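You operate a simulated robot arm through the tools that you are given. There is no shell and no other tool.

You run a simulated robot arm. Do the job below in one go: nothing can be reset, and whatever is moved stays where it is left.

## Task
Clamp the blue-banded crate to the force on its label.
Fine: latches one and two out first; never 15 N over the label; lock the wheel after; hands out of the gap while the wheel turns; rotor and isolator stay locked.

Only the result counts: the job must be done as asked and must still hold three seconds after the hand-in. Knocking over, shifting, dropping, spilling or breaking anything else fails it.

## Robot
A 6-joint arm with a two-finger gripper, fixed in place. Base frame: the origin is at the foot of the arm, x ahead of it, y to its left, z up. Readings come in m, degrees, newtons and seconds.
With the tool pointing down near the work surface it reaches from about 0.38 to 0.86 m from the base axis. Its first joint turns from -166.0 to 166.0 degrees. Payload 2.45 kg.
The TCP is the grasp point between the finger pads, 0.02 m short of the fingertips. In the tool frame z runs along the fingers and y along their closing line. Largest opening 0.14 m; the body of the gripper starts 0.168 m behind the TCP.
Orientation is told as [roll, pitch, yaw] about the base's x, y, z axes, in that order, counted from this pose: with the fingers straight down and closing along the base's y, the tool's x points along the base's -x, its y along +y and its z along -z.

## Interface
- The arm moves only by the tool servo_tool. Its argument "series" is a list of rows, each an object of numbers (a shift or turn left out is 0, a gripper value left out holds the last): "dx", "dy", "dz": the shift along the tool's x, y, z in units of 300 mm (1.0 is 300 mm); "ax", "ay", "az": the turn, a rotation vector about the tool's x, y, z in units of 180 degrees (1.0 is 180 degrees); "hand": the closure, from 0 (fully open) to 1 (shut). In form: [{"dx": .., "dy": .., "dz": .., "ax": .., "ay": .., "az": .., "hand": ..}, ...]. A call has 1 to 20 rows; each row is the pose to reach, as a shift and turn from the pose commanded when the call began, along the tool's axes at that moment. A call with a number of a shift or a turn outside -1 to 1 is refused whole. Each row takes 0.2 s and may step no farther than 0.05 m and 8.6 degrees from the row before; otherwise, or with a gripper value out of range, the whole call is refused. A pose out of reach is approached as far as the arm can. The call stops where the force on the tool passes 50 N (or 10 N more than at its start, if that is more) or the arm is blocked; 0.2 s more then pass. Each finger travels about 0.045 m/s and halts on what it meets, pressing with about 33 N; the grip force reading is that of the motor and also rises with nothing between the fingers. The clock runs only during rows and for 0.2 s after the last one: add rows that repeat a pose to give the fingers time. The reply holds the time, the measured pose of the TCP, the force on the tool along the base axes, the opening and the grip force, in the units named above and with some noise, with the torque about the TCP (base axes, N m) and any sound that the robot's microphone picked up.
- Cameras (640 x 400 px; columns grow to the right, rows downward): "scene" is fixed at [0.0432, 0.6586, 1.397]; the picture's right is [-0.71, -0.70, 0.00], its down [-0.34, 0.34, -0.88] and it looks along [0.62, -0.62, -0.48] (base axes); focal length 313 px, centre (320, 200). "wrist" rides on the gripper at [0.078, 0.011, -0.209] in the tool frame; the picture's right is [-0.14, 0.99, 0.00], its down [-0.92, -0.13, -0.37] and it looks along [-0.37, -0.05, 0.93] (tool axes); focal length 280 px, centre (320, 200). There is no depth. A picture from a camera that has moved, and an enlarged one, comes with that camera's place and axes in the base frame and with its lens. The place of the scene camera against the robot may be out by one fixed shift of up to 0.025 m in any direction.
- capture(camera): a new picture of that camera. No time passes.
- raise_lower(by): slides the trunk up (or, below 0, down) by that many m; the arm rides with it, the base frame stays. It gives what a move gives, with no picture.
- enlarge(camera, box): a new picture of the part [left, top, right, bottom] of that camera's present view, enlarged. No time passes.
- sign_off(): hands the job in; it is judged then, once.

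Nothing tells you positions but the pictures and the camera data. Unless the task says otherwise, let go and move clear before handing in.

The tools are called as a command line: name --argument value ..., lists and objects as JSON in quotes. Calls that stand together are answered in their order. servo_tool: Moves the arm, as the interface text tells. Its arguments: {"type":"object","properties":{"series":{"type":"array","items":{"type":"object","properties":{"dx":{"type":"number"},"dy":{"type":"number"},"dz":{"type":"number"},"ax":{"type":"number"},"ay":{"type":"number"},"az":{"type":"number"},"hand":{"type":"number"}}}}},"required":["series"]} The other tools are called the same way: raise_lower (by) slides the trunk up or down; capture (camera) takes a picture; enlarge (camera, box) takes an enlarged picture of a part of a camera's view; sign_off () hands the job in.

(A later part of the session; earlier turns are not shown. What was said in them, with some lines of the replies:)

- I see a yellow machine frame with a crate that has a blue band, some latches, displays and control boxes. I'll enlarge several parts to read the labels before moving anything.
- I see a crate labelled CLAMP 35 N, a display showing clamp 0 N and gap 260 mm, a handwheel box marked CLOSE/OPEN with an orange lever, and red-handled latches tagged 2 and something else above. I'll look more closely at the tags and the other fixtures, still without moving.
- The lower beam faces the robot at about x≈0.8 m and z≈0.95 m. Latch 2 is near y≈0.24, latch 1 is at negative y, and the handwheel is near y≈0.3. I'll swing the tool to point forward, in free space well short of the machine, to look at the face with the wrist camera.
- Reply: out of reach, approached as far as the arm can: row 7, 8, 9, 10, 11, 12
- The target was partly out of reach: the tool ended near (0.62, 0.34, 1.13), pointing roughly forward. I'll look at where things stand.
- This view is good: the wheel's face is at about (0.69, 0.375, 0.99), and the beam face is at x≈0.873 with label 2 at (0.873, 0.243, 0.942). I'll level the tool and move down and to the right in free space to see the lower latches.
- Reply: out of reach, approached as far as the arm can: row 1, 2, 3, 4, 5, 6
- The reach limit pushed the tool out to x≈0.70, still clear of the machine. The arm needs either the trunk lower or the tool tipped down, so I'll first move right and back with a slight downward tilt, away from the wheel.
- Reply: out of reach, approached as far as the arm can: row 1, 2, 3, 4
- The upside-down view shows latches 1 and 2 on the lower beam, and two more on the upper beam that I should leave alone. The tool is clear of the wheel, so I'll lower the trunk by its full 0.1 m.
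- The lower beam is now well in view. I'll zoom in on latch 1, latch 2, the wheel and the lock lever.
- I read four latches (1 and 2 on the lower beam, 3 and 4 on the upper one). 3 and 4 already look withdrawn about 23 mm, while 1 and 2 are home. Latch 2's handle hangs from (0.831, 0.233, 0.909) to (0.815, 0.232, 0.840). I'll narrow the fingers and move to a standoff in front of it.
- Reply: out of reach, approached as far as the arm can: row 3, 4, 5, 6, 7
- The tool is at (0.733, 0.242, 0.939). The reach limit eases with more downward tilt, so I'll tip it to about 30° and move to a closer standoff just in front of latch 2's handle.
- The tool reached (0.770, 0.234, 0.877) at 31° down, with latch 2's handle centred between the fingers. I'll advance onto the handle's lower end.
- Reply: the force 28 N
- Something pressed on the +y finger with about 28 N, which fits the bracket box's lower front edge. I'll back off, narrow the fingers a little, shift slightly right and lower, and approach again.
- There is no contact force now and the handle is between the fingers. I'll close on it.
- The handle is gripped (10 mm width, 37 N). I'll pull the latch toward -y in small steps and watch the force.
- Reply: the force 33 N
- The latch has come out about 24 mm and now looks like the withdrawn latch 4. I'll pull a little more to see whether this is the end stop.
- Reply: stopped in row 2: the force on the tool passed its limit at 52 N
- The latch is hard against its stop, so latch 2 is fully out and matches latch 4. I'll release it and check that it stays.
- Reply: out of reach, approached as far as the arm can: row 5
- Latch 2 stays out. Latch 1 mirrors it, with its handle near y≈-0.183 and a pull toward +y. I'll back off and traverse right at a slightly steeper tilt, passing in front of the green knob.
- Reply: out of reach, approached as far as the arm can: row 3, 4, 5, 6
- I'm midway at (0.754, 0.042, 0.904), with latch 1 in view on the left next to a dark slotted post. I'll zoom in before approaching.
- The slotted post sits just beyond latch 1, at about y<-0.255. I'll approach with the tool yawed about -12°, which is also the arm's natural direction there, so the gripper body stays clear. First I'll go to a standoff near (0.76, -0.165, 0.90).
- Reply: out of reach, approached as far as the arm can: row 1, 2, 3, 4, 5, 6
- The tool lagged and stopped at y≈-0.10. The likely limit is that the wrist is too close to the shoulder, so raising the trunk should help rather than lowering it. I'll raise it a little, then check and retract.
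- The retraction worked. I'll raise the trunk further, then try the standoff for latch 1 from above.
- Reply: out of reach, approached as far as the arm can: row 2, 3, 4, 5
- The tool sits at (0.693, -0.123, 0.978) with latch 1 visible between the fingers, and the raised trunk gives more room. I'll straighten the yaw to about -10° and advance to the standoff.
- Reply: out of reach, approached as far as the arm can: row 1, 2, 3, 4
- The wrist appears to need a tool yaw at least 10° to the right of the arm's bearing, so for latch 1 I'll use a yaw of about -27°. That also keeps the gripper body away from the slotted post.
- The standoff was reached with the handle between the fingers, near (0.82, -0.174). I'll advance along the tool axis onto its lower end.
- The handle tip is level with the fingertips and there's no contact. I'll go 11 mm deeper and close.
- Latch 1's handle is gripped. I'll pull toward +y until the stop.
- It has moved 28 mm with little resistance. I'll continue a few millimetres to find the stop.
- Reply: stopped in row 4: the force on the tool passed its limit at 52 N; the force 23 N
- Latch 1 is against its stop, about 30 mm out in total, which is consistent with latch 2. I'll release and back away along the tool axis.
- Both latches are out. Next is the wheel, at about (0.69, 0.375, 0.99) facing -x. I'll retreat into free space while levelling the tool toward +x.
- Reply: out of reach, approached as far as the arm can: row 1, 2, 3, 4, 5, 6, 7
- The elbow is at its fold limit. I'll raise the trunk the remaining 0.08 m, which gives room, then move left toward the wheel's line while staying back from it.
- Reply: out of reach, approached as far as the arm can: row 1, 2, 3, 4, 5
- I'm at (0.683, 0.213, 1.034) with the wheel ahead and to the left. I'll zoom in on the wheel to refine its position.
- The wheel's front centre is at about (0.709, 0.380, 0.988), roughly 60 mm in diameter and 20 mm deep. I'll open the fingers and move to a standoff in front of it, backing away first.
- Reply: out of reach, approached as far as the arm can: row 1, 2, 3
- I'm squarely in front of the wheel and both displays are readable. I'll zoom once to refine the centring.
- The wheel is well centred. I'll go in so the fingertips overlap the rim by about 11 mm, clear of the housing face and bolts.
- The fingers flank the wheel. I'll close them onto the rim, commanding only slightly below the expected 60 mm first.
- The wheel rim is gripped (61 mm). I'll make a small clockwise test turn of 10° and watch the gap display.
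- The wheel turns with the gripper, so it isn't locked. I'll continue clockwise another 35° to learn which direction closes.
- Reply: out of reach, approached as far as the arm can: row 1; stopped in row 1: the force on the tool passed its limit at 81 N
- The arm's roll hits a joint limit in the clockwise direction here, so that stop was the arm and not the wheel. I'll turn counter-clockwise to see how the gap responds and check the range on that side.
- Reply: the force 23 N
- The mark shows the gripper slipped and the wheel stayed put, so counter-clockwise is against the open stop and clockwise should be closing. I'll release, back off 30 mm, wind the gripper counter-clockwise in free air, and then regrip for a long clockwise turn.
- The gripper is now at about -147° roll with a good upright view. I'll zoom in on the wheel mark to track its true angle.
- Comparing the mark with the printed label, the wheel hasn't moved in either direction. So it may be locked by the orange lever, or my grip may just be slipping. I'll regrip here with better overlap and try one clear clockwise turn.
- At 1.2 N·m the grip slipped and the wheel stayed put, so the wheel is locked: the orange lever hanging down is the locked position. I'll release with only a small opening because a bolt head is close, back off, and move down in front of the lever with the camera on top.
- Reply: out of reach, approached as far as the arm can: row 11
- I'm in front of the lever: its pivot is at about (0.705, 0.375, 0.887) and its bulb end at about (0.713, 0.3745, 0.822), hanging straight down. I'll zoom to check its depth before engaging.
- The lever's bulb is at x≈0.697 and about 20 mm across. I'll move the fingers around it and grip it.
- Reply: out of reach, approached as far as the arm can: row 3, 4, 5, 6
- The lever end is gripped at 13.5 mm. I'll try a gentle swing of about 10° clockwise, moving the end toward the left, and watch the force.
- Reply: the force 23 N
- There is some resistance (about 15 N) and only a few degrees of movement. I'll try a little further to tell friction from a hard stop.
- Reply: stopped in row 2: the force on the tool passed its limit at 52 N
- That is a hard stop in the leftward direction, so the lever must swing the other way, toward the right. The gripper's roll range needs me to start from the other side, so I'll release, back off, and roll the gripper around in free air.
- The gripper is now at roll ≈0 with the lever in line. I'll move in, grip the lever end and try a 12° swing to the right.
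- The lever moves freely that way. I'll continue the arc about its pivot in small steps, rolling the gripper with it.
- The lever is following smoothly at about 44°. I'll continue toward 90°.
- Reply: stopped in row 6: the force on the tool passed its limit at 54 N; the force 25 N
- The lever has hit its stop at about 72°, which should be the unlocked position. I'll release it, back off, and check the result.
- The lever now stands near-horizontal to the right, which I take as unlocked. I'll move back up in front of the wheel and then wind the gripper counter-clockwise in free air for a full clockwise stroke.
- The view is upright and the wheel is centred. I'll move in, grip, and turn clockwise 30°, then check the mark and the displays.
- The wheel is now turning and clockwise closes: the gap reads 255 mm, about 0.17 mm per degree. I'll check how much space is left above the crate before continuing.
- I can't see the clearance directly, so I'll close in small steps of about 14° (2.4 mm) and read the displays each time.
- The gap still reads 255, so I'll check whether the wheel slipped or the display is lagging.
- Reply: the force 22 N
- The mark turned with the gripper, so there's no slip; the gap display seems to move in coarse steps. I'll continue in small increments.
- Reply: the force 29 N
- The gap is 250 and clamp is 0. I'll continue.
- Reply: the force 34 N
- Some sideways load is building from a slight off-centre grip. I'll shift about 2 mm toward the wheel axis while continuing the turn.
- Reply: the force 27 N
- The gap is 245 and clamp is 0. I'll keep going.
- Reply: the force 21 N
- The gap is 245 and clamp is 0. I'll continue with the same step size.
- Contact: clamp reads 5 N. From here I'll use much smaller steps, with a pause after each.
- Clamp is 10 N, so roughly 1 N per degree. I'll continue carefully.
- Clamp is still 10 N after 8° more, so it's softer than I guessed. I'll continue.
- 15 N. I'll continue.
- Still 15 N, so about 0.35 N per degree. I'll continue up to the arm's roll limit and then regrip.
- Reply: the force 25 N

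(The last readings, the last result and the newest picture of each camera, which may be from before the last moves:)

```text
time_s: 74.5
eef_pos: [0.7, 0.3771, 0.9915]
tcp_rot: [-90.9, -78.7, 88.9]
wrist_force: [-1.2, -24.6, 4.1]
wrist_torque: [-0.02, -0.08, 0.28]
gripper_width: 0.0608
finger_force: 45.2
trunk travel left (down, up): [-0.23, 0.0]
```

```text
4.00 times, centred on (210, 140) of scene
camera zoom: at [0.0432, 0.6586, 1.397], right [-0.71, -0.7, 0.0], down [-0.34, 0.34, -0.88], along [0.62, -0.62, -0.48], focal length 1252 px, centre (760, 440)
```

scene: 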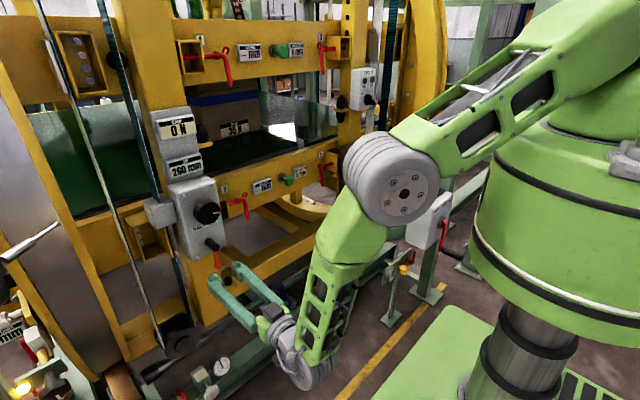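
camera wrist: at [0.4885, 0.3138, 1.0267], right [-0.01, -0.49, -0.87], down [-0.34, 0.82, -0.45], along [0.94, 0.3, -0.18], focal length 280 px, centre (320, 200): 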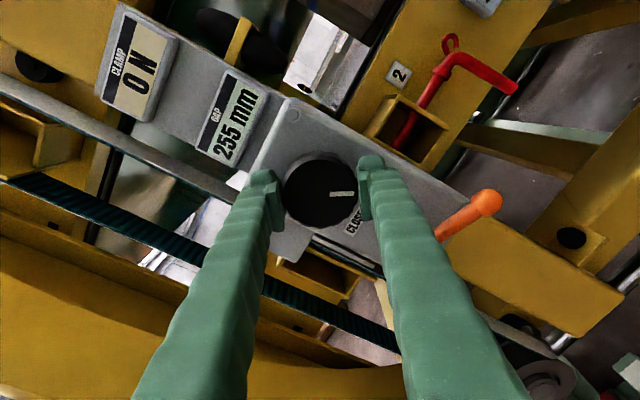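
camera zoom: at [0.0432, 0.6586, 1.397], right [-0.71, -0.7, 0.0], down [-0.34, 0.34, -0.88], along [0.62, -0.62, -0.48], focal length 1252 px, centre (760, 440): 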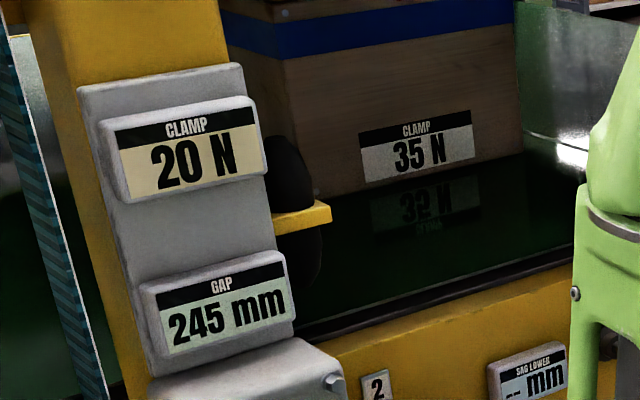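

Clamp is 20 N and the arm is near its roll limit. I'll release, check that the wheel holds, and wind back counter-clockwise in free air.

servo_tool --series '[{"hand": 0.48}, {"hand": 0.47}]'

enlarge --camera "scene" --box '[130, 90, 290, 190]'

servo_tool --series '[{"dz": -0.08}, {"dz": -0.15}, {"dz": -0.15, "az": -0.0445}, {"dz": -0.15, "az": -0.089}, {"dz": -0.15, "az": -0.1335}, {"dz": -0.15, "az": -0.178}, {"dz": -0.15, "az": -0.2225}, {"dz": -0.15, "az": -0.267}, {"dz": -0.15, "az": -0.3115}, {"dz": -0.15, "az": -0.356}, {"dz": -0.15, "az": -0.4005}, {"dz": -0.15, "az": -0.445}, {"dz": -0.15, "az": -0.4895}, {"dz": -0.15, "az": -0.534}, {"dz": -0.15, "az": -0.5785}, {"dz": -0.15, "az": -0.623}, {"dz": -0.15, "az": -0.6675}, {"dz": -0.15, "az": -0.712}]'

servo_tool --series '[{"az": -0.0445}, {"az": -0.089}, {"az": -0.1335}, {"az": -0.17}]'

capture --camera "wrist"

enlarge --camera "scene" --box '[130, 90, 290, 190]'

```text
time_s: 75.1
eef_pos: [0.6999, 0.3811, 0.9909]
tcp_rot: [-90.9, -78.6, 89.3]
wrist_force: [1.3, 0.0, 0.2]
wrist_torque: [0.01, 0.02, 0.0]
gripper_width: 0.0741
finger_force: 0.1
trunk travel left (down, up): [-0.23, 0.0]
```

```text
4.00 times, centred on (210, 140) of scene
camera zoom: at [0.0432, 0.6586, 1.397], right [-0.71, -0.7, 0.0], down [-0.34, 0.34, -0.88], along [0.62, -0.62, -0.48], focal length 1252 px, centre (760, 440)
```

zoom: 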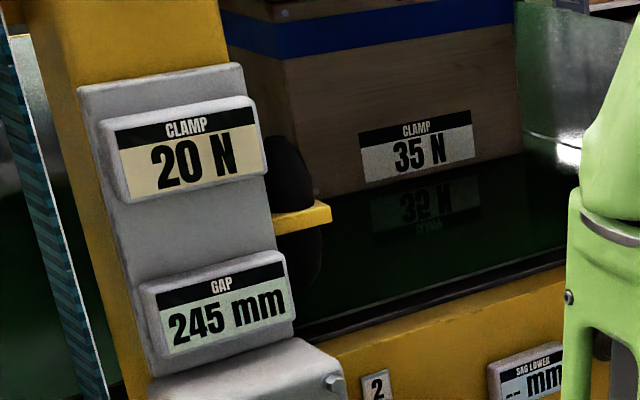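

```text
time_s: 78.9
eef_pos: [0.6542, 0.3785, 0.9906]
tcp_rot: [-90.2, 49.7, 88.2]
wrist_force: [0.2, -1.3, -0.1]
wrist_torque: [0.0, -0.01, 0.01]
gripper_width: 0.0743
finger_force: 0.0
trunk travel left (down, up): [-0.23, 0.0]
```

```text
time_s: 79.9
eef_pos: [0.6547, 0.3798, 0.9912]
tcp_rot: [-90.9, 80.4, 87.4]
wrist_force: [0.3, 0.9, -0.7]
wrist_torque: [-0.02, -0.01, -0.03]
gripper_width: 0.0743
finger_force: 0.1
trunk travel left (down, up): [-0.23, 0.0]
```

```text
taken
camera wrist: at [0.4451, 0.3619, 1.0659], right [-0.03, -0.95, -0.3], down [-0.36, 0.29, -0.89], along [0.93, 0.08, -0.35], focal length 280 px, centre (320, 200)
```

wrist: 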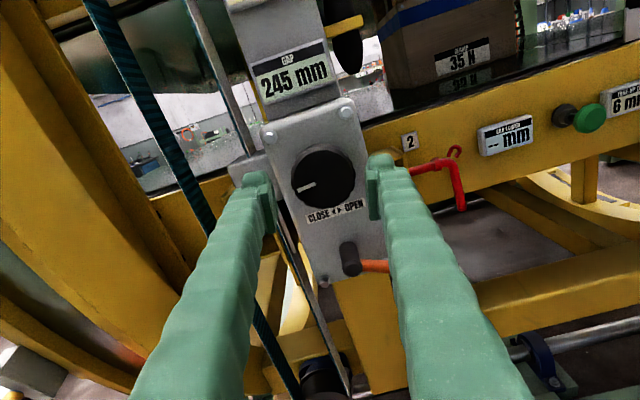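

```text
4.00 times, centred on (210, 140) of scene
camera zoom: at [0.0432, 0.6586, 1.397], right [-0.71, -0.7, 0.0], down [-0.34, 0.34, -0.88], along [0.62, -0.62, -0.48], focal length 1252 px, centre (760, 440)
```

zoom: 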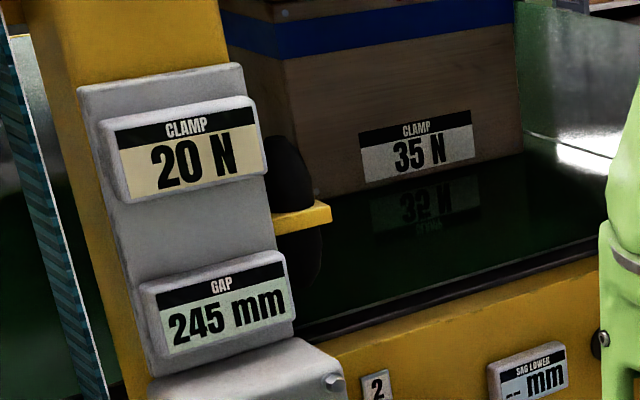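

The wheel holds by itself at 20 N. I'll regrip and turn on another 18°.

servo_tool --series '[{"dy": 0.006, "dz": 0.06}, {"dy": 0.006, "dz": 0.12}, {"dy": 0.006, "dz": 0.15}, {"dy": 0.006, "dz": 0.15, "hand": 0.8}, {"dy": 0.006, "dz": 0.15, "hand": 0.8}, {"dy": 0.006, "dz": 0.15, "hand": 0.8}, {"dy": 0.006, "dz": 0.15, "az": 0.035, "hand": 0.8}, {"dy": 0.006, "dz": 0.15, "az": 0.07, "hand": 0.8}, {"dy": 0.006, "dz": 0.15, "az": 0.1, "hand": 0.8}]'

enlarge --camera "scene" --box '[130, 90, 290, 190]'

capture --camera "wrist"

```text
time_s: 81.9
eef_pos: [0.7006, 0.375, 0.9913]
tcp_rot: [-90.2, 62.1, 87.9]
wrist_force: [3.6, -11.6, -2.0]
wrist_torque: [-0.3, 0.18, -0.43]
gripper_width: 0.061
finger_force: 45.3
trunk travel left (down, up): [-0.23, 0.0]
```

```text
4.00 times, centred on (210, 140) of scene
camera zoom: at [0.0432, 0.6586, 1.397], right [-0.71, -0.7, 0.0], down [-0.34, 0.34, -0.88], along [0.62, -0.62, -0.48], focal length 1252 px, centre (760, 440)
```

zoom: 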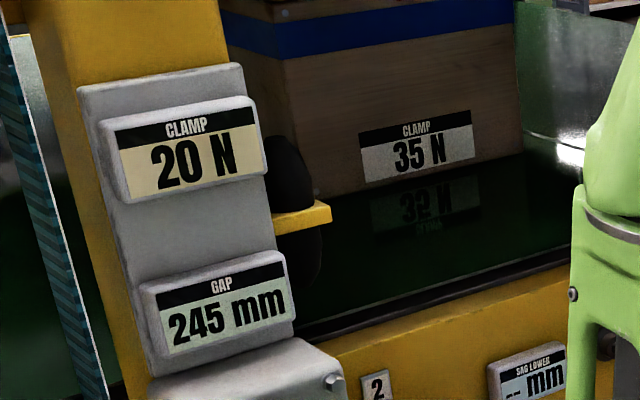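

```text
taken
camera wrist: at [0.4903, 0.3357, 1.0541], right [-0.02, -0.81, -0.59], down [-0.35, 0.56, -0.75], along [0.94, 0.19, -0.3], focal length 280 px, centre (320, 200)
```

wrist: 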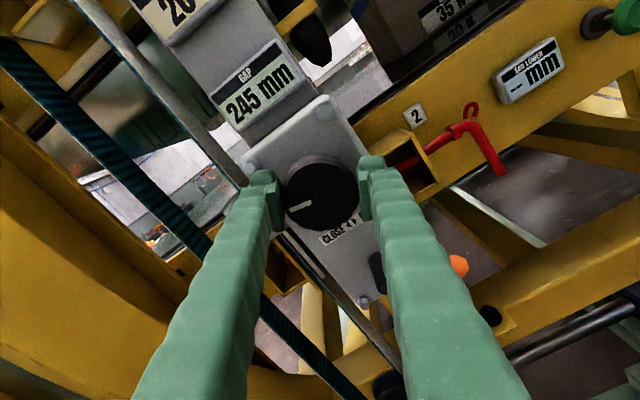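

Still 20 N. I'll continue in 10° steps.

servo_tool --series '[{"az": 0.03}, {"az": 0.056}, {"az": 0.056}]'

enlarge --camera "scene" --box '[130, 90, 290, 190]'

```text
time_s: 82.7
eef_pos: [0.7, 0.376, 0.9906]
tcp_rot: [-90.3, 51.9, 88.0]
wrist_force: [10.4, -15.2, -1.2]
wrist_torque: [0.09, -0.29, 0.13]
gripper_width: 0.0609
finger_force: 45.3
trunk travel left (down, up): [-0.23, 0.0]
```

```text
4.00 times, centred on (210, 140) of scene
camera zoom: at [0.0432, 0.6586, 1.397], right [-0.71, -0.7, 0.0], down [-0.34, 0.34, -0.88], along [0.62, -0.62, -0.48], focal length 1252 px, centre (760, 440)
```

zoom: 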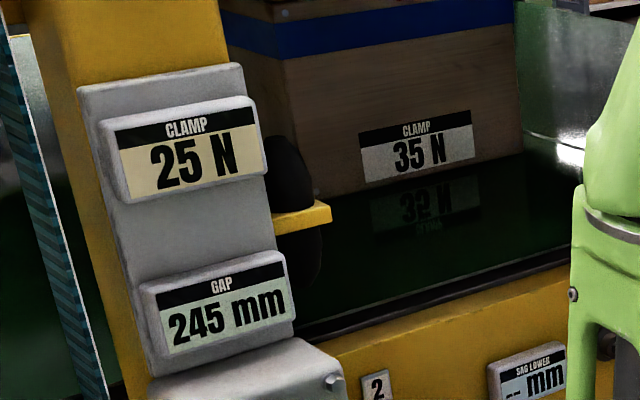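

25 N, with each 5 N taking about 22° of wheel. I'll continue.

servo_tool --series '[{"az": 0.04}, {"az": 0.08}, {"az": 0.08}]'

enlarge --camera "scene" --box '[130, 90, 290, 190]'

```text
time_s: 83.5
eef_pos: [0.7008, 0.3745, 0.9901]
tcp_rot: [-90.1, 37.6, 88.2]
wrist_force: [8.8, -14.7, -2.7]
wrist_torque: [0.13, -0.19, 0.05]
gripper_width: 0.061
finger_force: 44.9
trunk travel left (down, up): [-0.23, 0.0]
```

```text
4.00 times, centred on (210, 140) of scene
camera zoom: at [0.0432, 0.6586, 1.397], right [-0.71, -0.7, 0.0], down [-0.34, 0.34, -0.88], along [0.62, -0.62, -0.48], focal length 1252 px, centre (760, 440)
```

zoom: 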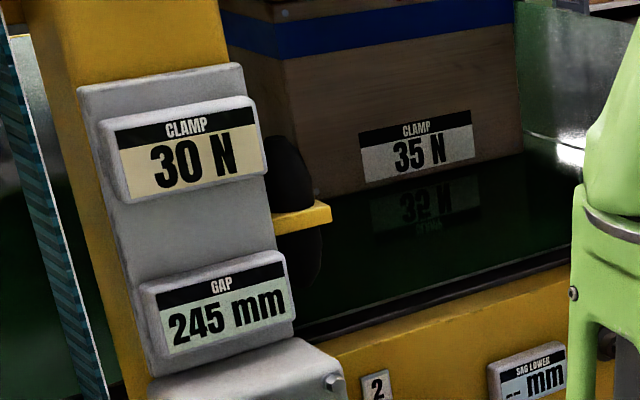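

30 N. I'll use smaller steps now.

servo_tool --series '[{"az": 0.033}, {"az": 0.033}, {"az": 0.033}]'

enlarge --camera "scene" --box '[130, 90, 290, 190]'

```text
time_s: 84.3
eef_pos: [0.7009, 0.3745, 0.9906]
tcp_rot: [-90.0, 31.7, 88.1]
wrist_force: [16.4, -14.7, -3.6]
wrist_torque: [0.09, -0.22, 0.07]
gripper_width: 0.0605
finger_force: 45.1
trunk travel left (down, up): [-0.23, 0.0]
```

```text
4.00 times, centred on (210, 140) of scene
camera zoom: at [0.0432, 0.6586, 1.397], right [-0.71, -0.7, 0.0], down [-0.34, 0.34, -0.88], along [0.62, -0.62, -0.48], focal length 1252 px, centre (760, 440)
```

zoom: 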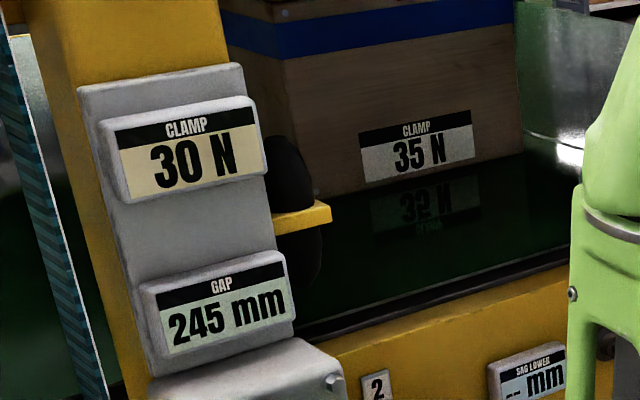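

Still 30 N. I'll make another small step.

servo_tool --series '[{"az": 0.025}, {"az": 0.025}, {"az": 0.025}]'

enlarge --camera "scene" --box '[130, 90, 290, 190]'

```text
time_s: 85.1
eef_pos: [0.7005, 0.3749, 0.9906]
tcp_rot: [-90.1, 27.3, 88.2]
wrist_force: [12.0, -14.0, -0.5]
wrist_torque: [0.08, -0.21, 0.08]
gripper_width: 0.0606
finger_force: 44.5
trunk travel left (down, up): [-0.23, 0.0]
```

```text
4.00 times, centred on (210, 140) of scene
camera zoom: at [0.0432, 0.6586, 1.397], right [-0.71, -0.7, 0.0], down [-0.34, 0.34, -0.88], along [0.62, -0.62, -0.48], focal length 1252 px, centre (760, 440)
```

zoom: 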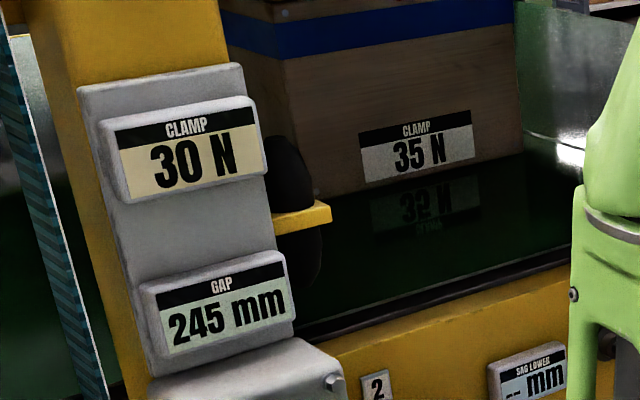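

Still 30 N. I'll step again.

servo_tool --series '[{"az": 0.025}, {"az": 0.025}, {"az": 0.025}]'

enlarge --camera "scene" --box '[130, 90, 290, 190]'

```text
time_s: 85.9
eef_pos: [0.6998, 0.3755, 0.9901]
tcp_rot: [-90.0, 22.7, 88.1]
wrist_force: [16.6, -13.1, -3.0]
wrist_torque: [0.1, -0.14, -0.02]
gripper_width: 0.0608
finger_force: 44.6
trunk travel left (down, up): [-0.23, 0.0]
```

```text
4.00 times, centred on (210, 140) of scene
camera zoom: at [0.0432, 0.6586, 1.397], right [-0.71, -0.7, 0.0], down [-0.34, 0.34, -0.88], along [0.62, -0.62, -0.48], focal length 1252 px, centre (760, 440)
```

zoom: 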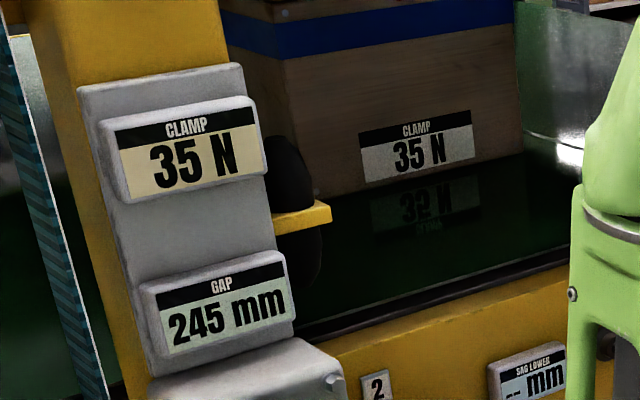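

The display shows 35 N, having just crossed over. I'll add about 5° to sit mid-band rather than on its lower edge.

servo_tool --series '[{"az": 0.027}, {"az": 0.027}, {"az": 0.027}]'

enlarge --camera "scene" --box '[130, 90, 290, 190]'

```text
time_s: 86.7
eef_pos: [0.7002, 0.3755, 0.9909]
tcp_rot: [-90.1, 17.8, 88.2]
wrist_force: [15.7, -15.6, -3.8]
wrist_torque: [0.07, -0.13, -0.08]
gripper_width: 0.0608
finger_force: 45.6
trunk travel left (down, up): [-0.23, 0.0]
```

```text
4.00 times, centred on (210, 140) of scene
camera zoom: at [0.0432, 0.6586, 1.397], right [-0.71, -0.7, 0.0], down [-0.34, 0.34, -0.88], along [0.62, -0.62, -0.48], focal length 1252 px, centre (760, 440)
```

zoom: 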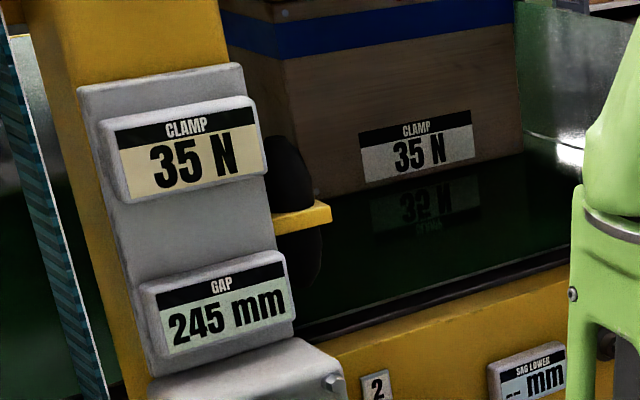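

Clamp is at 35 N. I'll release the wheel with a small opening because of the bolt head, back off and check that the reading holds.

servo_tool --series '[{"hand": 0.535}, {"hand": 0.535}, {"dz": -0.07, "hand": 0.535}, {"dz": -0.15, "hand": 0.535}]'

capture --camera "wrist"

enlarge --camera "scene" --box '[130, 90, 290, 190]'

enlarge --camera "scene" --box '[170, 180, 290, 280]'

```text
time_s: 87.7
eef_pos: [0.6551, 0.3781, 0.9912]
tcp_rot: [-90.2, 17.8, 88.2]
wrist_force: [0.5, 0.6, -0.6]
wrist_torque: [0.01, 0.03, 0.04]
gripper_width: 0.0651
finger_force: 0.1
trunk travel left (down, up): [-0.23, 0.0]
```

```text
taken
camera wrist: at [0.4438, 0.3061, 1.0047], right [0.0, -0.17, -0.98], down [-0.34, 0.93, -0.16], along [0.94, 0.33, -0.06], focal length 280 px, centre (320, 200)
```

wrist: 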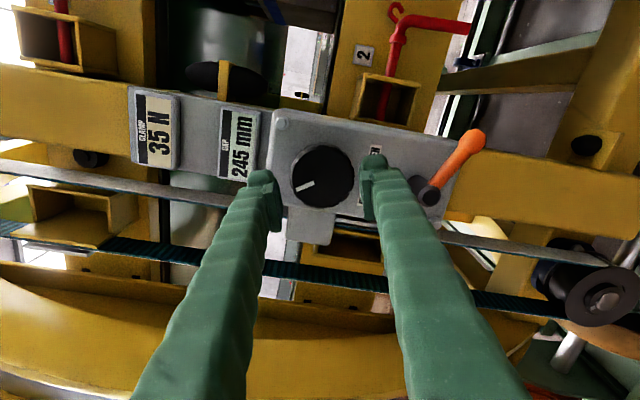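

```text
4.00 times, centred on (210, 140) of scene
camera zoom: at [0.0432, 0.6586, 1.397], right [-0.71, -0.7, 0.0], down [-0.34, 0.34, -0.88], along [0.62, -0.62, -0.48], focal length 1252 px, centre (760, 440)
```

zoom: 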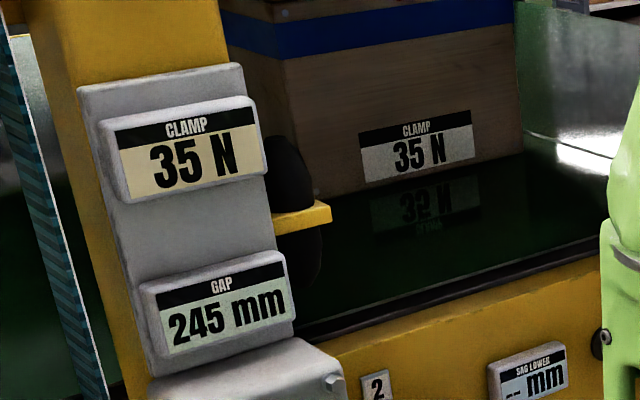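

```text
4.00 times, centred on (230, 230) of scene
camera zoom: at [0.0432, 0.6586, 1.397], right [-0.71, -0.7, 0.0], down [-0.34, 0.34, -0.88], along [0.62, -0.62, -0.48], focal length 1252 px, centre (680, 80)
```

zoom: 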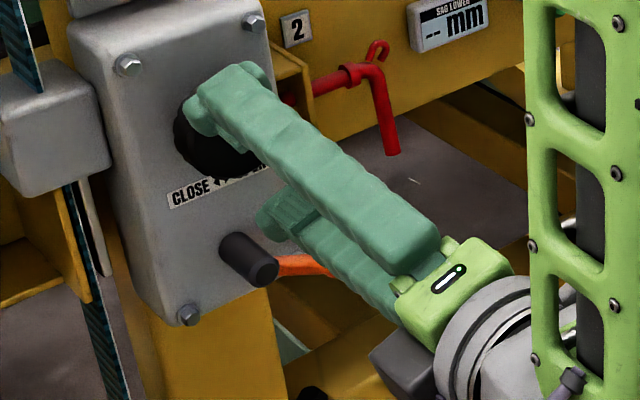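

The clamp holds at 35 N with the wheel released. Next I'll lock the wheel by bringing the lever, now about 66° to the right, back to vertical. First I'll move in front of its end.

servo_tool --series '[{"dz": -0.06, "hand": 0.7}, {"dx": 0.013, "dy": 0.09, "dz": -0.06, "az": 0.0444, "hand": 0.75}, {"dx": 0.026, "dy": 0.18, "dz": -0.06, "az": 0.0888, "hand": 0.75}, {"dx": 0.039, "dy": 0.27, "dz": -0.06, "az": 0.1332, "hand": 0.75}, {"dx": 0.052, "dy": 0.36, "dz": -0.06, "az": 0.1776, "hand": 0.75}, {"dx": 0.065, "dy": 0.456, "dz": -0.06, "az": 0.222, "hand": 0.75}]'

capture --camera "wrist"

```text
time_s: 89.1
eef_pos: [0.6357, 0.3184, 0.8638]
tcp_rot: [-90.2, -22.2, 88.4]
wrist_force: [0.6, 0.4, -0.3]
wrist_torque: [-0.03, 0.04, -0.02]
gripper_width: 0.035
finger_force: 0.0
trunk travel left (down, up): [-0.23, 0.0]
```

```text
taken
camera wrist: at [0.4246, 0.2562, 0.8237], right [0.02, 0.5, -0.86], down [-0.35, 0.81, 0.47], along [0.94, 0.29, 0.19], focal length 280 px, centre (320, 200)
```

wrist: 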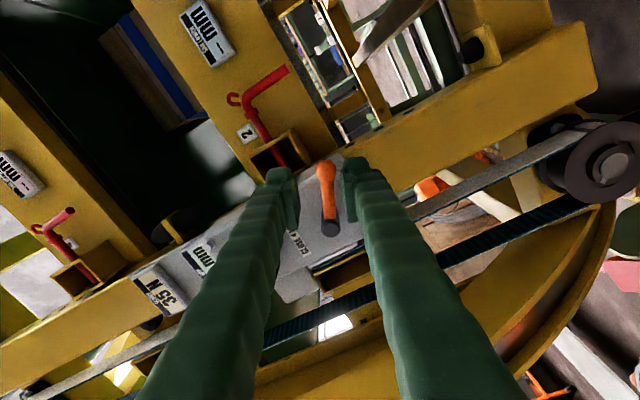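

The lever end is between the fingers, at about 65° from vertical. I'll move in and grip it.

servo_tool --series '[{"dx": 0.003, "dy": 0.013, "dz": 0.07}, {"dx": 0.003, "dy": 0.013, "dz": 0.14}, {"dx": 0.003, "dy": 0.013, "dz": 0.19}, {"dx": 0.003, "dy": 0.013, "dz": 0.19, "hand": 0.92}, {"dx": 0.003, "dy": 0.013, "dz": 0.19, "hand": 0.92}, {"dx": 0.003, "dy": 0.013, "dz": 0.19, "hand": 0.92}]'

capture --camera "wrist"

```text
time_s: 90.5
eef_pos: [0.6945, 0.316, 0.8602]
tcp_rot: [-90.0, -22.1, 88.2]
wrist_force: [1.1, -1.3, 0.7]
wrist_torque: [0.17, -0.04, 0.0]
gripper_width: 0.0136
finger_force: 37.4
trunk travel left (down, up): [-0.23, 0.0]
```

```text
taken
camera wrist: at [0.4833, 0.2537, 0.8204], right [0.02, 0.5, -0.87], down [-0.34, 0.82, 0.46], along [0.94, 0.29, 0.19], focal length 280 px, centre (320, 200)
```

wrist: 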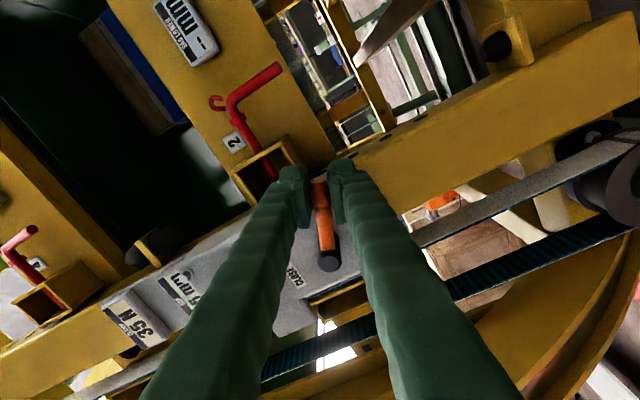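

The lever is gripped. I'll swing it back clockwise, the first 32° now.

servo_tool --series '[{"dx": -0.002, "dy": 0.0288, "az": 0.0444}, {"dx": -0.008, "dy": 0.057, "az": 0.0889}, {"dx": -0.0179, "dy": 0.0841, "az": 0.1333}, {"dx": -0.0314, "dy": 0.1095, "az": 0.1778}]'

enlarge --camera "scene" --box '[130, 90, 290, 190]'

```text
time_s: 91.5
eef_pos: [0.6934, 0.3367, 0.8319]
tcp_rot: [-89.8, -54.3, 87.9]
wrist_force: [31.1, -3.1, -15.5]
wrist_torque: [-0.43, 0.41, -0.27]
gripper_width: 0.0135
finger_force: 39.8
trunk travel left (down, up): [-0.23, 0.0]
```

```text
4.00 times, centred on (210, 140) of scene
camera zoom: at [0.0432, 0.6586, 1.397], right [-0.71, -0.7, 0.0], down [-0.34, 0.34, -0.88], along [0.62, -0.62, -0.48], focal length 1252 px, centre (760, 440)
```

zoom: 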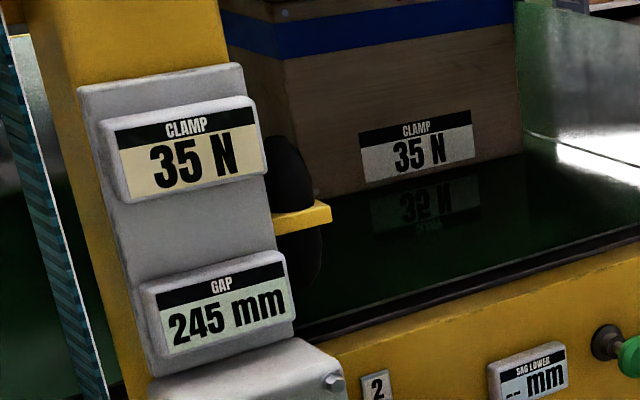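

Clamp still reads 35 N. There is a small mismatch load, so I'll trim a few millimetres inward while finishing the swing to vertical.

servo_tool --series '[{"dx": -0.012, "dy": 0.0288, "dz": 0.007, "az": 0.0444}, {"dx": -0.018, "dy": 0.057, "dz": 0.007, "az": 0.0889}, {"dx": -0.027, "dy": 0.0841, "dz": 0.007, "az": 0.1333}, {"dx": -0.0395, "dy": 0.1095, "dz": 0.007, "az": 0.1778}]'

capture --camera "wrist"

enlarge --camera "scene" --box '[170, 180, 290, 280]'

```text
time_s: 92.5
eef_pos: [0.6938, 0.3713, 0.8204]
tcp_rot: [-77.9, -85.8, 76.5]
wrist_force: [-10.3, -1.7, -42.3]
wrist_torque: [-0.07, 0.15, -0.03]
gripper_width: 0.0131
finger_force: 39.5
out of reach, approached as far as the arm can: row 4
trunk travel left (down, up): [-0.23, 0.0]
```

```text
taken
camera wrist: at [0.4841, 0.3814, 0.7453], right [0.03, 1.0, 0.07], down [-0.36, -0.05, 0.93], along [0.93, -0.05, 0.35], focal length 280 px, centre (320, 200)
```

wrist: 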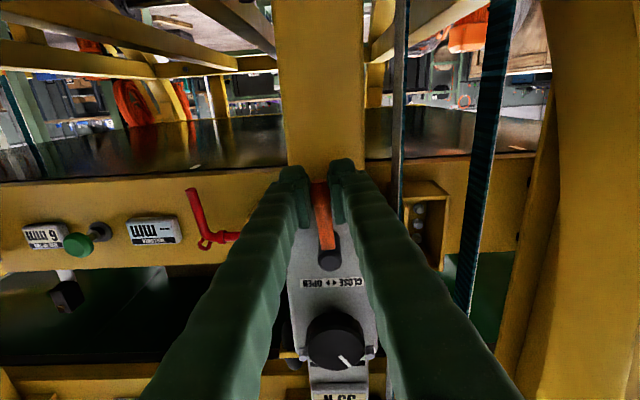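

```text
4.00 times, centred on (230, 230) of scene
camera zoom: at [0.0432, 0.6586, 1.397], right [-0.71, -0.7, 0.0], down [-0.34, 0.34, -0.88], along [0.62, -0.62, -0.48], focal length 1252 px, centre (680, 80)
```

zoom: 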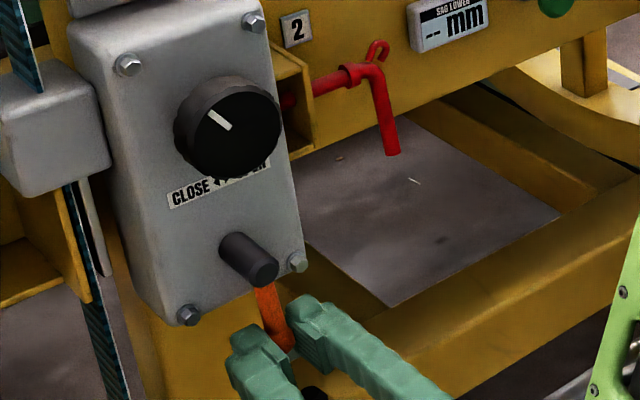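

The lever is within a few degrees of vertical and the roll is at its limit. I'll relieve the vertical load and push straight left the last few millimetres to the stop.

servo_tool --series '[{"dx": 0.012}, {"dx": 0.015, "dy": 0.01}, {"dx": 0.015, "dy": 0.02}, {"dx": 0.015, "dy": 0.03}]'

capture --camera "wrist"

enlarge --camera "scene" --box '[170, 180, 290, 280]'

```text
time_s: 93.5
eef_pos: [0.6935, 0.3738, 0.821]
tcp_rot: [-76.7, -85.6, 74.8]
wrist_force: [1.6, -12.5, -44.9]
wrist_torque: [0.66, 0.25, -0.22]
gripper_width: 0.0137
finger_force: 40.5
out of reach, approached as far as the arm can: row 1, 2, 3, 4
trunk travel left (down, up): [-0.23, 0.0]
```

```text
taken
camera wrist: at [0.4839, 0.3849, 0.7463], right [0.03, 1.0, 0.06], down [-0.35, -0.05, 0.93], along [0.93, -0.05, 0.35], focal length 280 px, centre (320, 200)
```

wrist: 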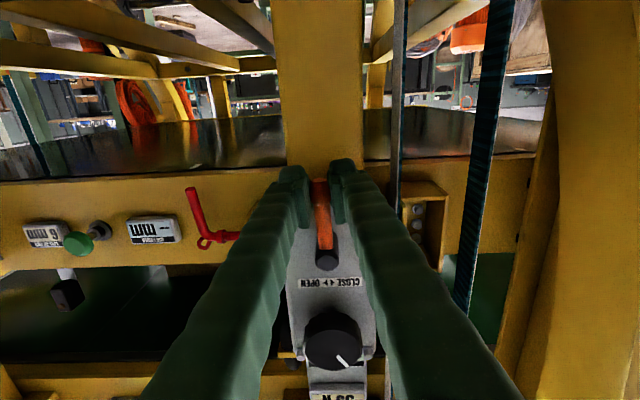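

```text
4.00 times, centred on (230, 230) of scene
camera zoom: at [0.0432, 0.6586, 1.397], right [-0.71, -0.7, 0.0], down [-0.34, 0.34, -0.88], along [0.62, -0.62, -0.48], focal length 1252 px, centre (680, 80)
```

zoom: 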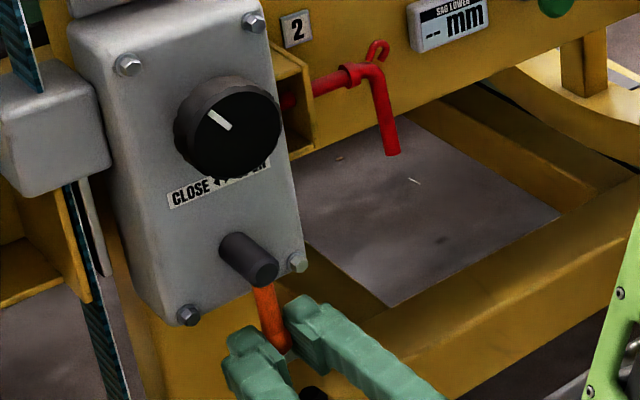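

The lever looks vertical, but a residual load remains from the arm's joint limit. I'll release the lever in place and look at it.

servo_tool --series '[{"hand": 0.75}, {"hand": 0.75}, {"hand": 0.75}]'

enlarge --camera "wrist" --box '[240, 140, 420, 320]'

enlarge --camera "scene" --box '[170, 180, 290, 280]'

```text
time_s: 94.3
eef_pos: [0.6944, 0.3772, 0.8312]
tcp_rot: [-89.4, -86.1, 87.7]
wrist_force: [0.2, 0.7, 0.1]
wrist_torque: [0.0, 0.0, 0.05]
gripper_width: 0.035
finger_force: 0.1
trunk travel left (down, up): [-0.23, 0.0]
```

```text
2.22 times, centred on (330, 230) of wrist
camera zoom: at [0.4852, 0.3891, 0.7523], right [0.03, 1.0, 0.07], down [-0.37, -0.05, 0.93], along [0.93, -0.05, 0.37], focal length 623 px, centre (298, 133)
```

zoom: 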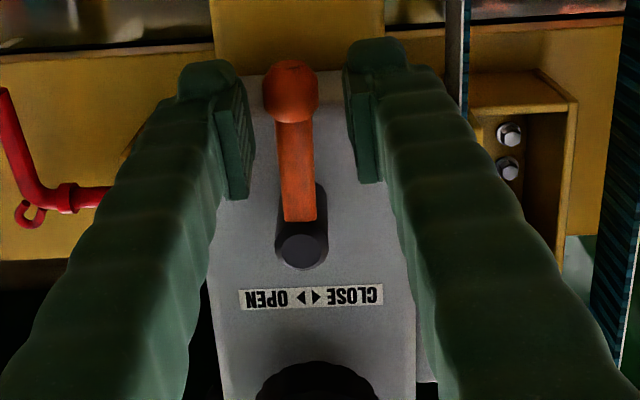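

```text
4.00 times, centred on (230, 230) of scene
camera zoom: at [0.0432, 0.6586, 1.397], right [-0.71, -0.7, 0.0], down [-0.34, 0.34, -0.88], along [0.62, -0.62, -0.48], focal length 1252 px, centre (680, 80)
```

zoom: 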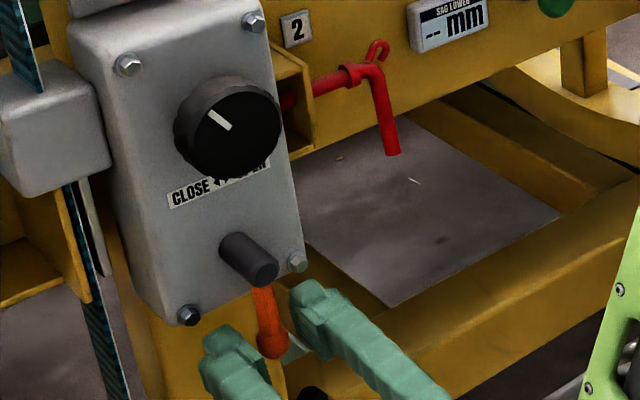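

The lever looks identical to its original locked position. To be sure it's fully home, I'll nudge it left with the open right-hand finger until I feel the stop.

servo_tool --series '[{"dy": 0.012}, {"dy": 0.022}, {"dy": 0.028}, {"dy": 0.033}]'

enlarge --camera "wrist" --box '[240, 140, 420, 320]'

```text
time_s: 95.3
eef_pos: [0.6917, 0.3861, 0.8333]
tcp_rot: [-89.4, -86.2, 87.7]
wrist_force: [1.3, -2.0, 0.2]
wrist_torque: [0.05, 0.01, -0.03]
gripper_width: 0.0359
finger_force: 0.8
trunk travel left (down, up): [-0.23, 0.0]
```

```text
2.22 times, centred on (330, 230) of wrist
camera zoom: at [0.4838, 0.3975, 0.7546], right [0.03, 1.0, 0.07], down [-0.37, -0.05, 0.93], along [0.93, -0.05, 0.37], focal length 623 px, centre (298, 133)
```

zoom: 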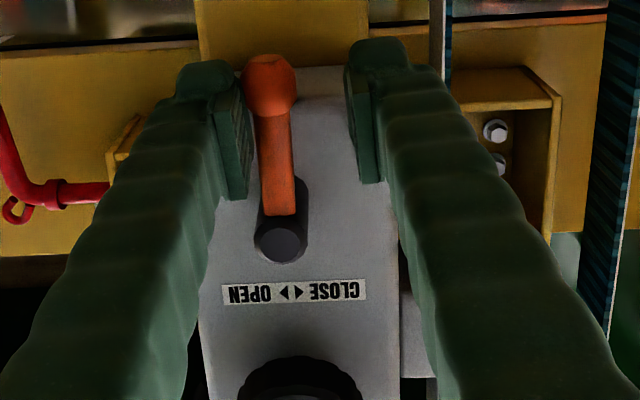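

The finger is just touching the bulb. I'll push a bit further to confirm the stop.

servo_tool --series '[{"dy": 0.008}, {"dy": 0.016}, {"dy": 0.02}]'

enlarge --camera "wrist" --box '[240, 140, 420, 320]'

```text
time_s: 96.1
eef_pos: [0.6916, 0.3889, 0.8334]
tcp_rot: [-86.0, -86.0, 84.2]
wrist_force: [-1.2, -11.6, -8.5]
wrist_torque: [0.35, 0.12, -0.17]
gripper_width: 0.0425
finger_force: 6.2
out of reach, approached as far as the arm can: row 1, 2, 3
trunk travel left (down, up): [-0.23, 0.0]
```

```text
2.22 times, centred on (330, 230) of wrist
camera zoom: at [0.4836, 0.4017, 0.7553], right [0.03, 1.0, 0.07], down [-0.37, -0.05, 0.93], along [0.93, -0.05, 0.36], focal length 623 px, centre (298, 133)
```

zoom: 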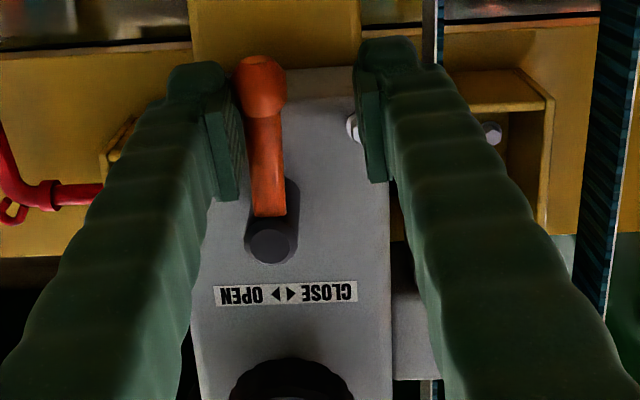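

The lever doesn't give, so it's fully home and the wheel is locked. I'll recentre, back out, and check every state.

servo_tool --series '[{"dy": -0.03}, {"dy": -0.03, "dz": -0.1}, {"dy": -0.03, "dz": -0.22}, {"dy": -0.03, "dz": -0.25}]'

capture --camera "wrist"

capture --camera "scene"

enlarge --camera "scene" --box '[130, 90, 290, 190]'

enlarge --camera "scene" --box '[170, 180, 290, 280]'

```text
time_s: 97.1
eef_pos: [0.617, 0.3839, 0.8348]
tcp_rot: [-92.2, -86.2, 90.4]
wrist_force: [-0.6, -0.2, 0.6]
wrist_torque: [0.01, 0.02, -0.01]
gripper_width: 0.0352
finger_force: 0.0
trunk travel left (down, up): [-0.23, 0.0]
```

```text
taken
camera wrist: at [0.4091, 0.3955, 0.7555], right [0.03, 1.0, 0.07], down [-0.37, -0.05, 0.93], along [0.93, -0.05, 0.37], focal length 280 px, centre (320, 200)
```

wrist: 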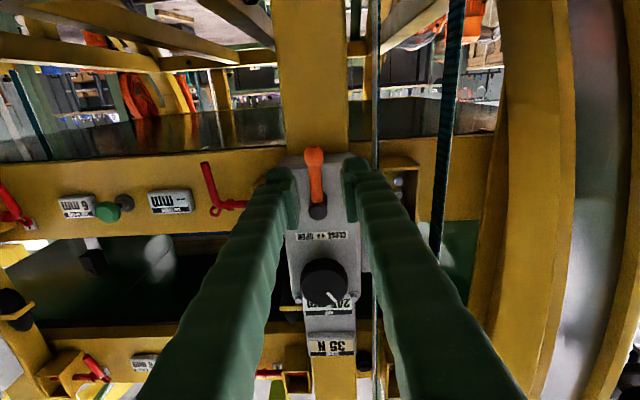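

```text
taken
```

scene: 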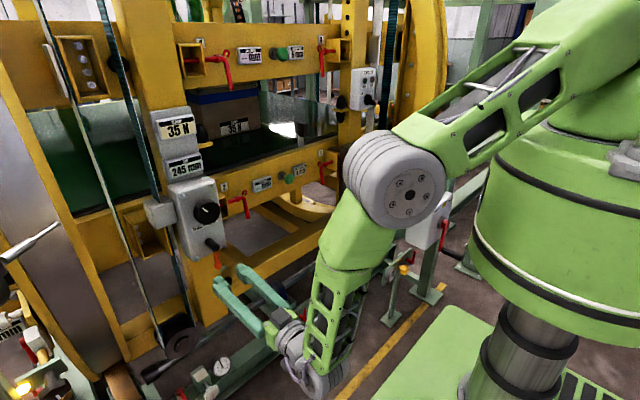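

```text
4.00 times, centred on (210, 140) of scene
camera zoom: at [0.0432, 0.6586, 1.397], right [-0.71, -0.7, 0.0], down [-0.34, 0.34, -0.88], along [0.62, -0.62, -0.48], focal length 1252 px, centre (760, 440)
```

zoom: 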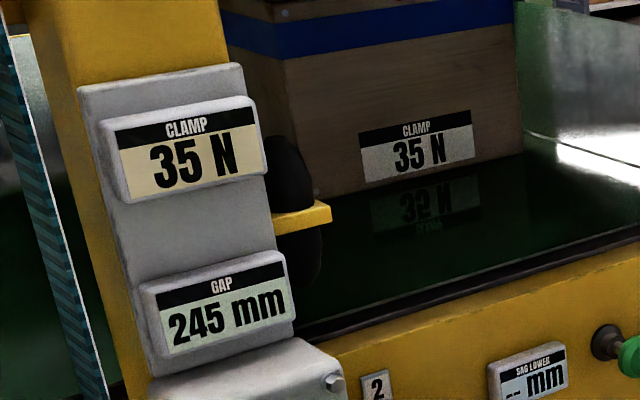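

```text
4.00 times, centred on (230, 230) of scene
camera zoom: at [0.0432, 0.6586, 1.397], right [-0.71, -0.7, 0.0], down [-0.34, 0.34, -0.88], along [0.62, -0.62, -0.48], focal length 1252 px, centre (680, 80)
```

zoom: 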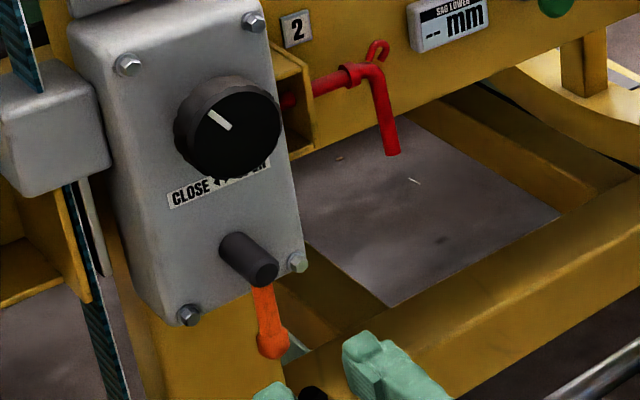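

Clamp reads 35 N, the lever is down (locked), and latch 2 is out. I'll check latch 1, the rotor lock and the surrounding gear, and retreat further.

servo_tool --series '[{"dz": -0.08}, {"dz": -0.15}, {"dz": -0.15}, {"dz": -0.15}]'

enlarge --camera "scene" --box '[270, 130, 370, 192]'

enlarge --camera "scene" --box '[340, 60, 520, 172]'

enlarge --camera "scene" --box '[0, 220, 200, 400]'

enlarge --camera "scene" --box '[130, 90, 290, 190]'

```text
time_s: 98.1
eef_pos: [0.5728, 0.3847, 0.8333]
tcp_rot: [-92.1, -86.2, 90.4]
wrist_force: [-0.7, 0.1, 0.8]
wrist_torque: [-0.02, 0.0, 0.02]
gripper_width: 0.0349
finger_force: 0.0
trunk travel left (down, up): [-0.23, 0.0]
```

```text
6.40 times, centred on (320, 161) of scene
camera zoom: at [0.0432, 0.6586, 1.397], right [-0.71, -0.7, 0.0], down [-0.34, 0.34, -0.88], along [0.62, -0.62, -0.48], focal length 2003 px, centre (320, 450)
```

zoom: 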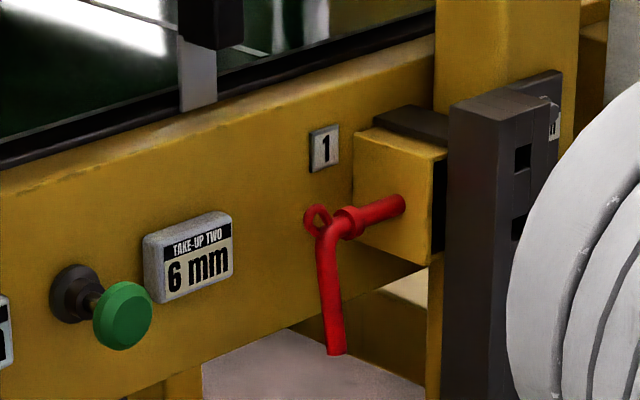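

```text
3.56 times, centred on (430, 116) of scene
camera zoom: at [0.0432, 0.6586, 1.397], right [-0.71, -0.7, 0.0], down [-0.34, 0.34, -0.88], along [0.62, -0.62, -0.48], focal length 1113 px, centre (-71, 499)
```

zoom: 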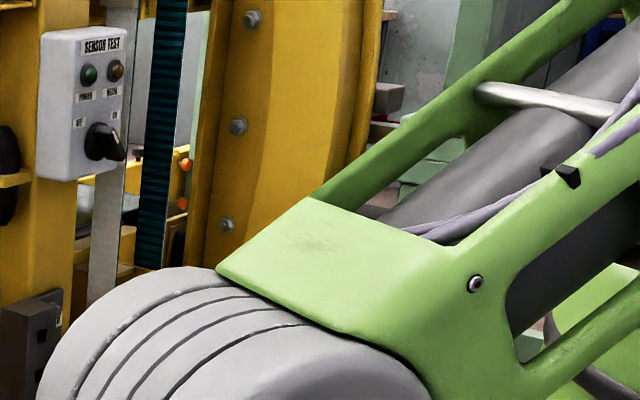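

```text
2.22 times, centred on (100, 310) of scene
camera zoom: at [0.0432, 0.6586, 1.397], right [-0.71, -0.7, 0.0], down [-0.34, 0.34, -0.88], along [0.62, -0.62, -0.48], focal length 696 px, centre (809, -44)
```

zoom: 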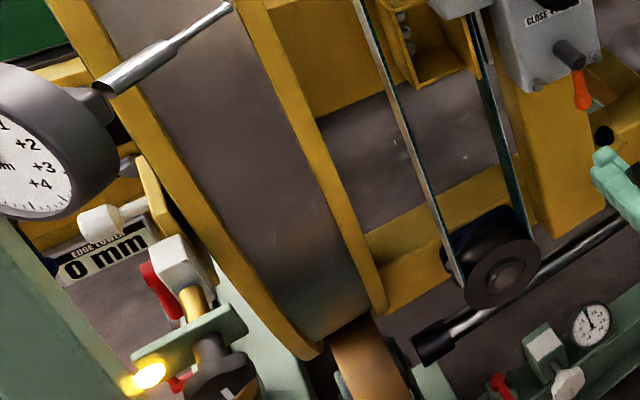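

```text
4.00 times, centred on (210, 140) of scene
camera zoom: at [0.0432, 0.6586, 1.397], right [-0.71, -0.7, 0.0], down [-0.34, 0.34, -0.88], along [0.62, -0.62, -0.48], focal length 1252 px, centre (760, 440)
```

zoom: 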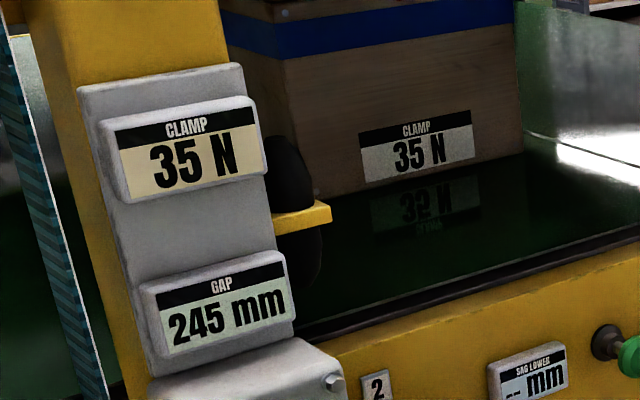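

Both latches 1 and 2 are out, clamp reads 35 N, and the lever is back at its locked stop. The hand is clear of the machine. The arm currently hides the rotor lock, and I never touched it or the isolator. I'll hand in.

sign_off

```text
The job is handed in.
```

The blue-banded crate is clamped at 35 N, the force on its label, and the job is handed in. The clamp display read 35 N when I let go of the wheel, and still did after I locked it and moved clear.

- **Latches:** I pulled latches one and two out to their stops before turning the wheel. Both stayed out. Latches three and four were not touched.
- **Clamp force:** The display never showed more than 35 N. It reads in 5 N steps, so I turned a few degrees past where it first showed 35 to avoid sitting on the edge. The true force could be up to about 2 N over.
- **Wheel lock:** The wheel was locked at the start, so I swung the orange lever to unlock it. Afterwards I pushed the lever back down until it was hard against its stop.
- **Gap:** The gripper stayed outside the gap the whole time the wheel turned.
- **Rotor and isolator:** I did not touch either. The arm blocked the camera's view of the rotor lock at the end, so I could not check it visually before handing in. I never clearly identified the isolator, so I did not check it either.

While setting up, the gripper bumped the latch two bracket with about 28 N and I backed off. The arm also hit its roll limit once while holding the wheel (81 N on the tool). I saw no damage from either.
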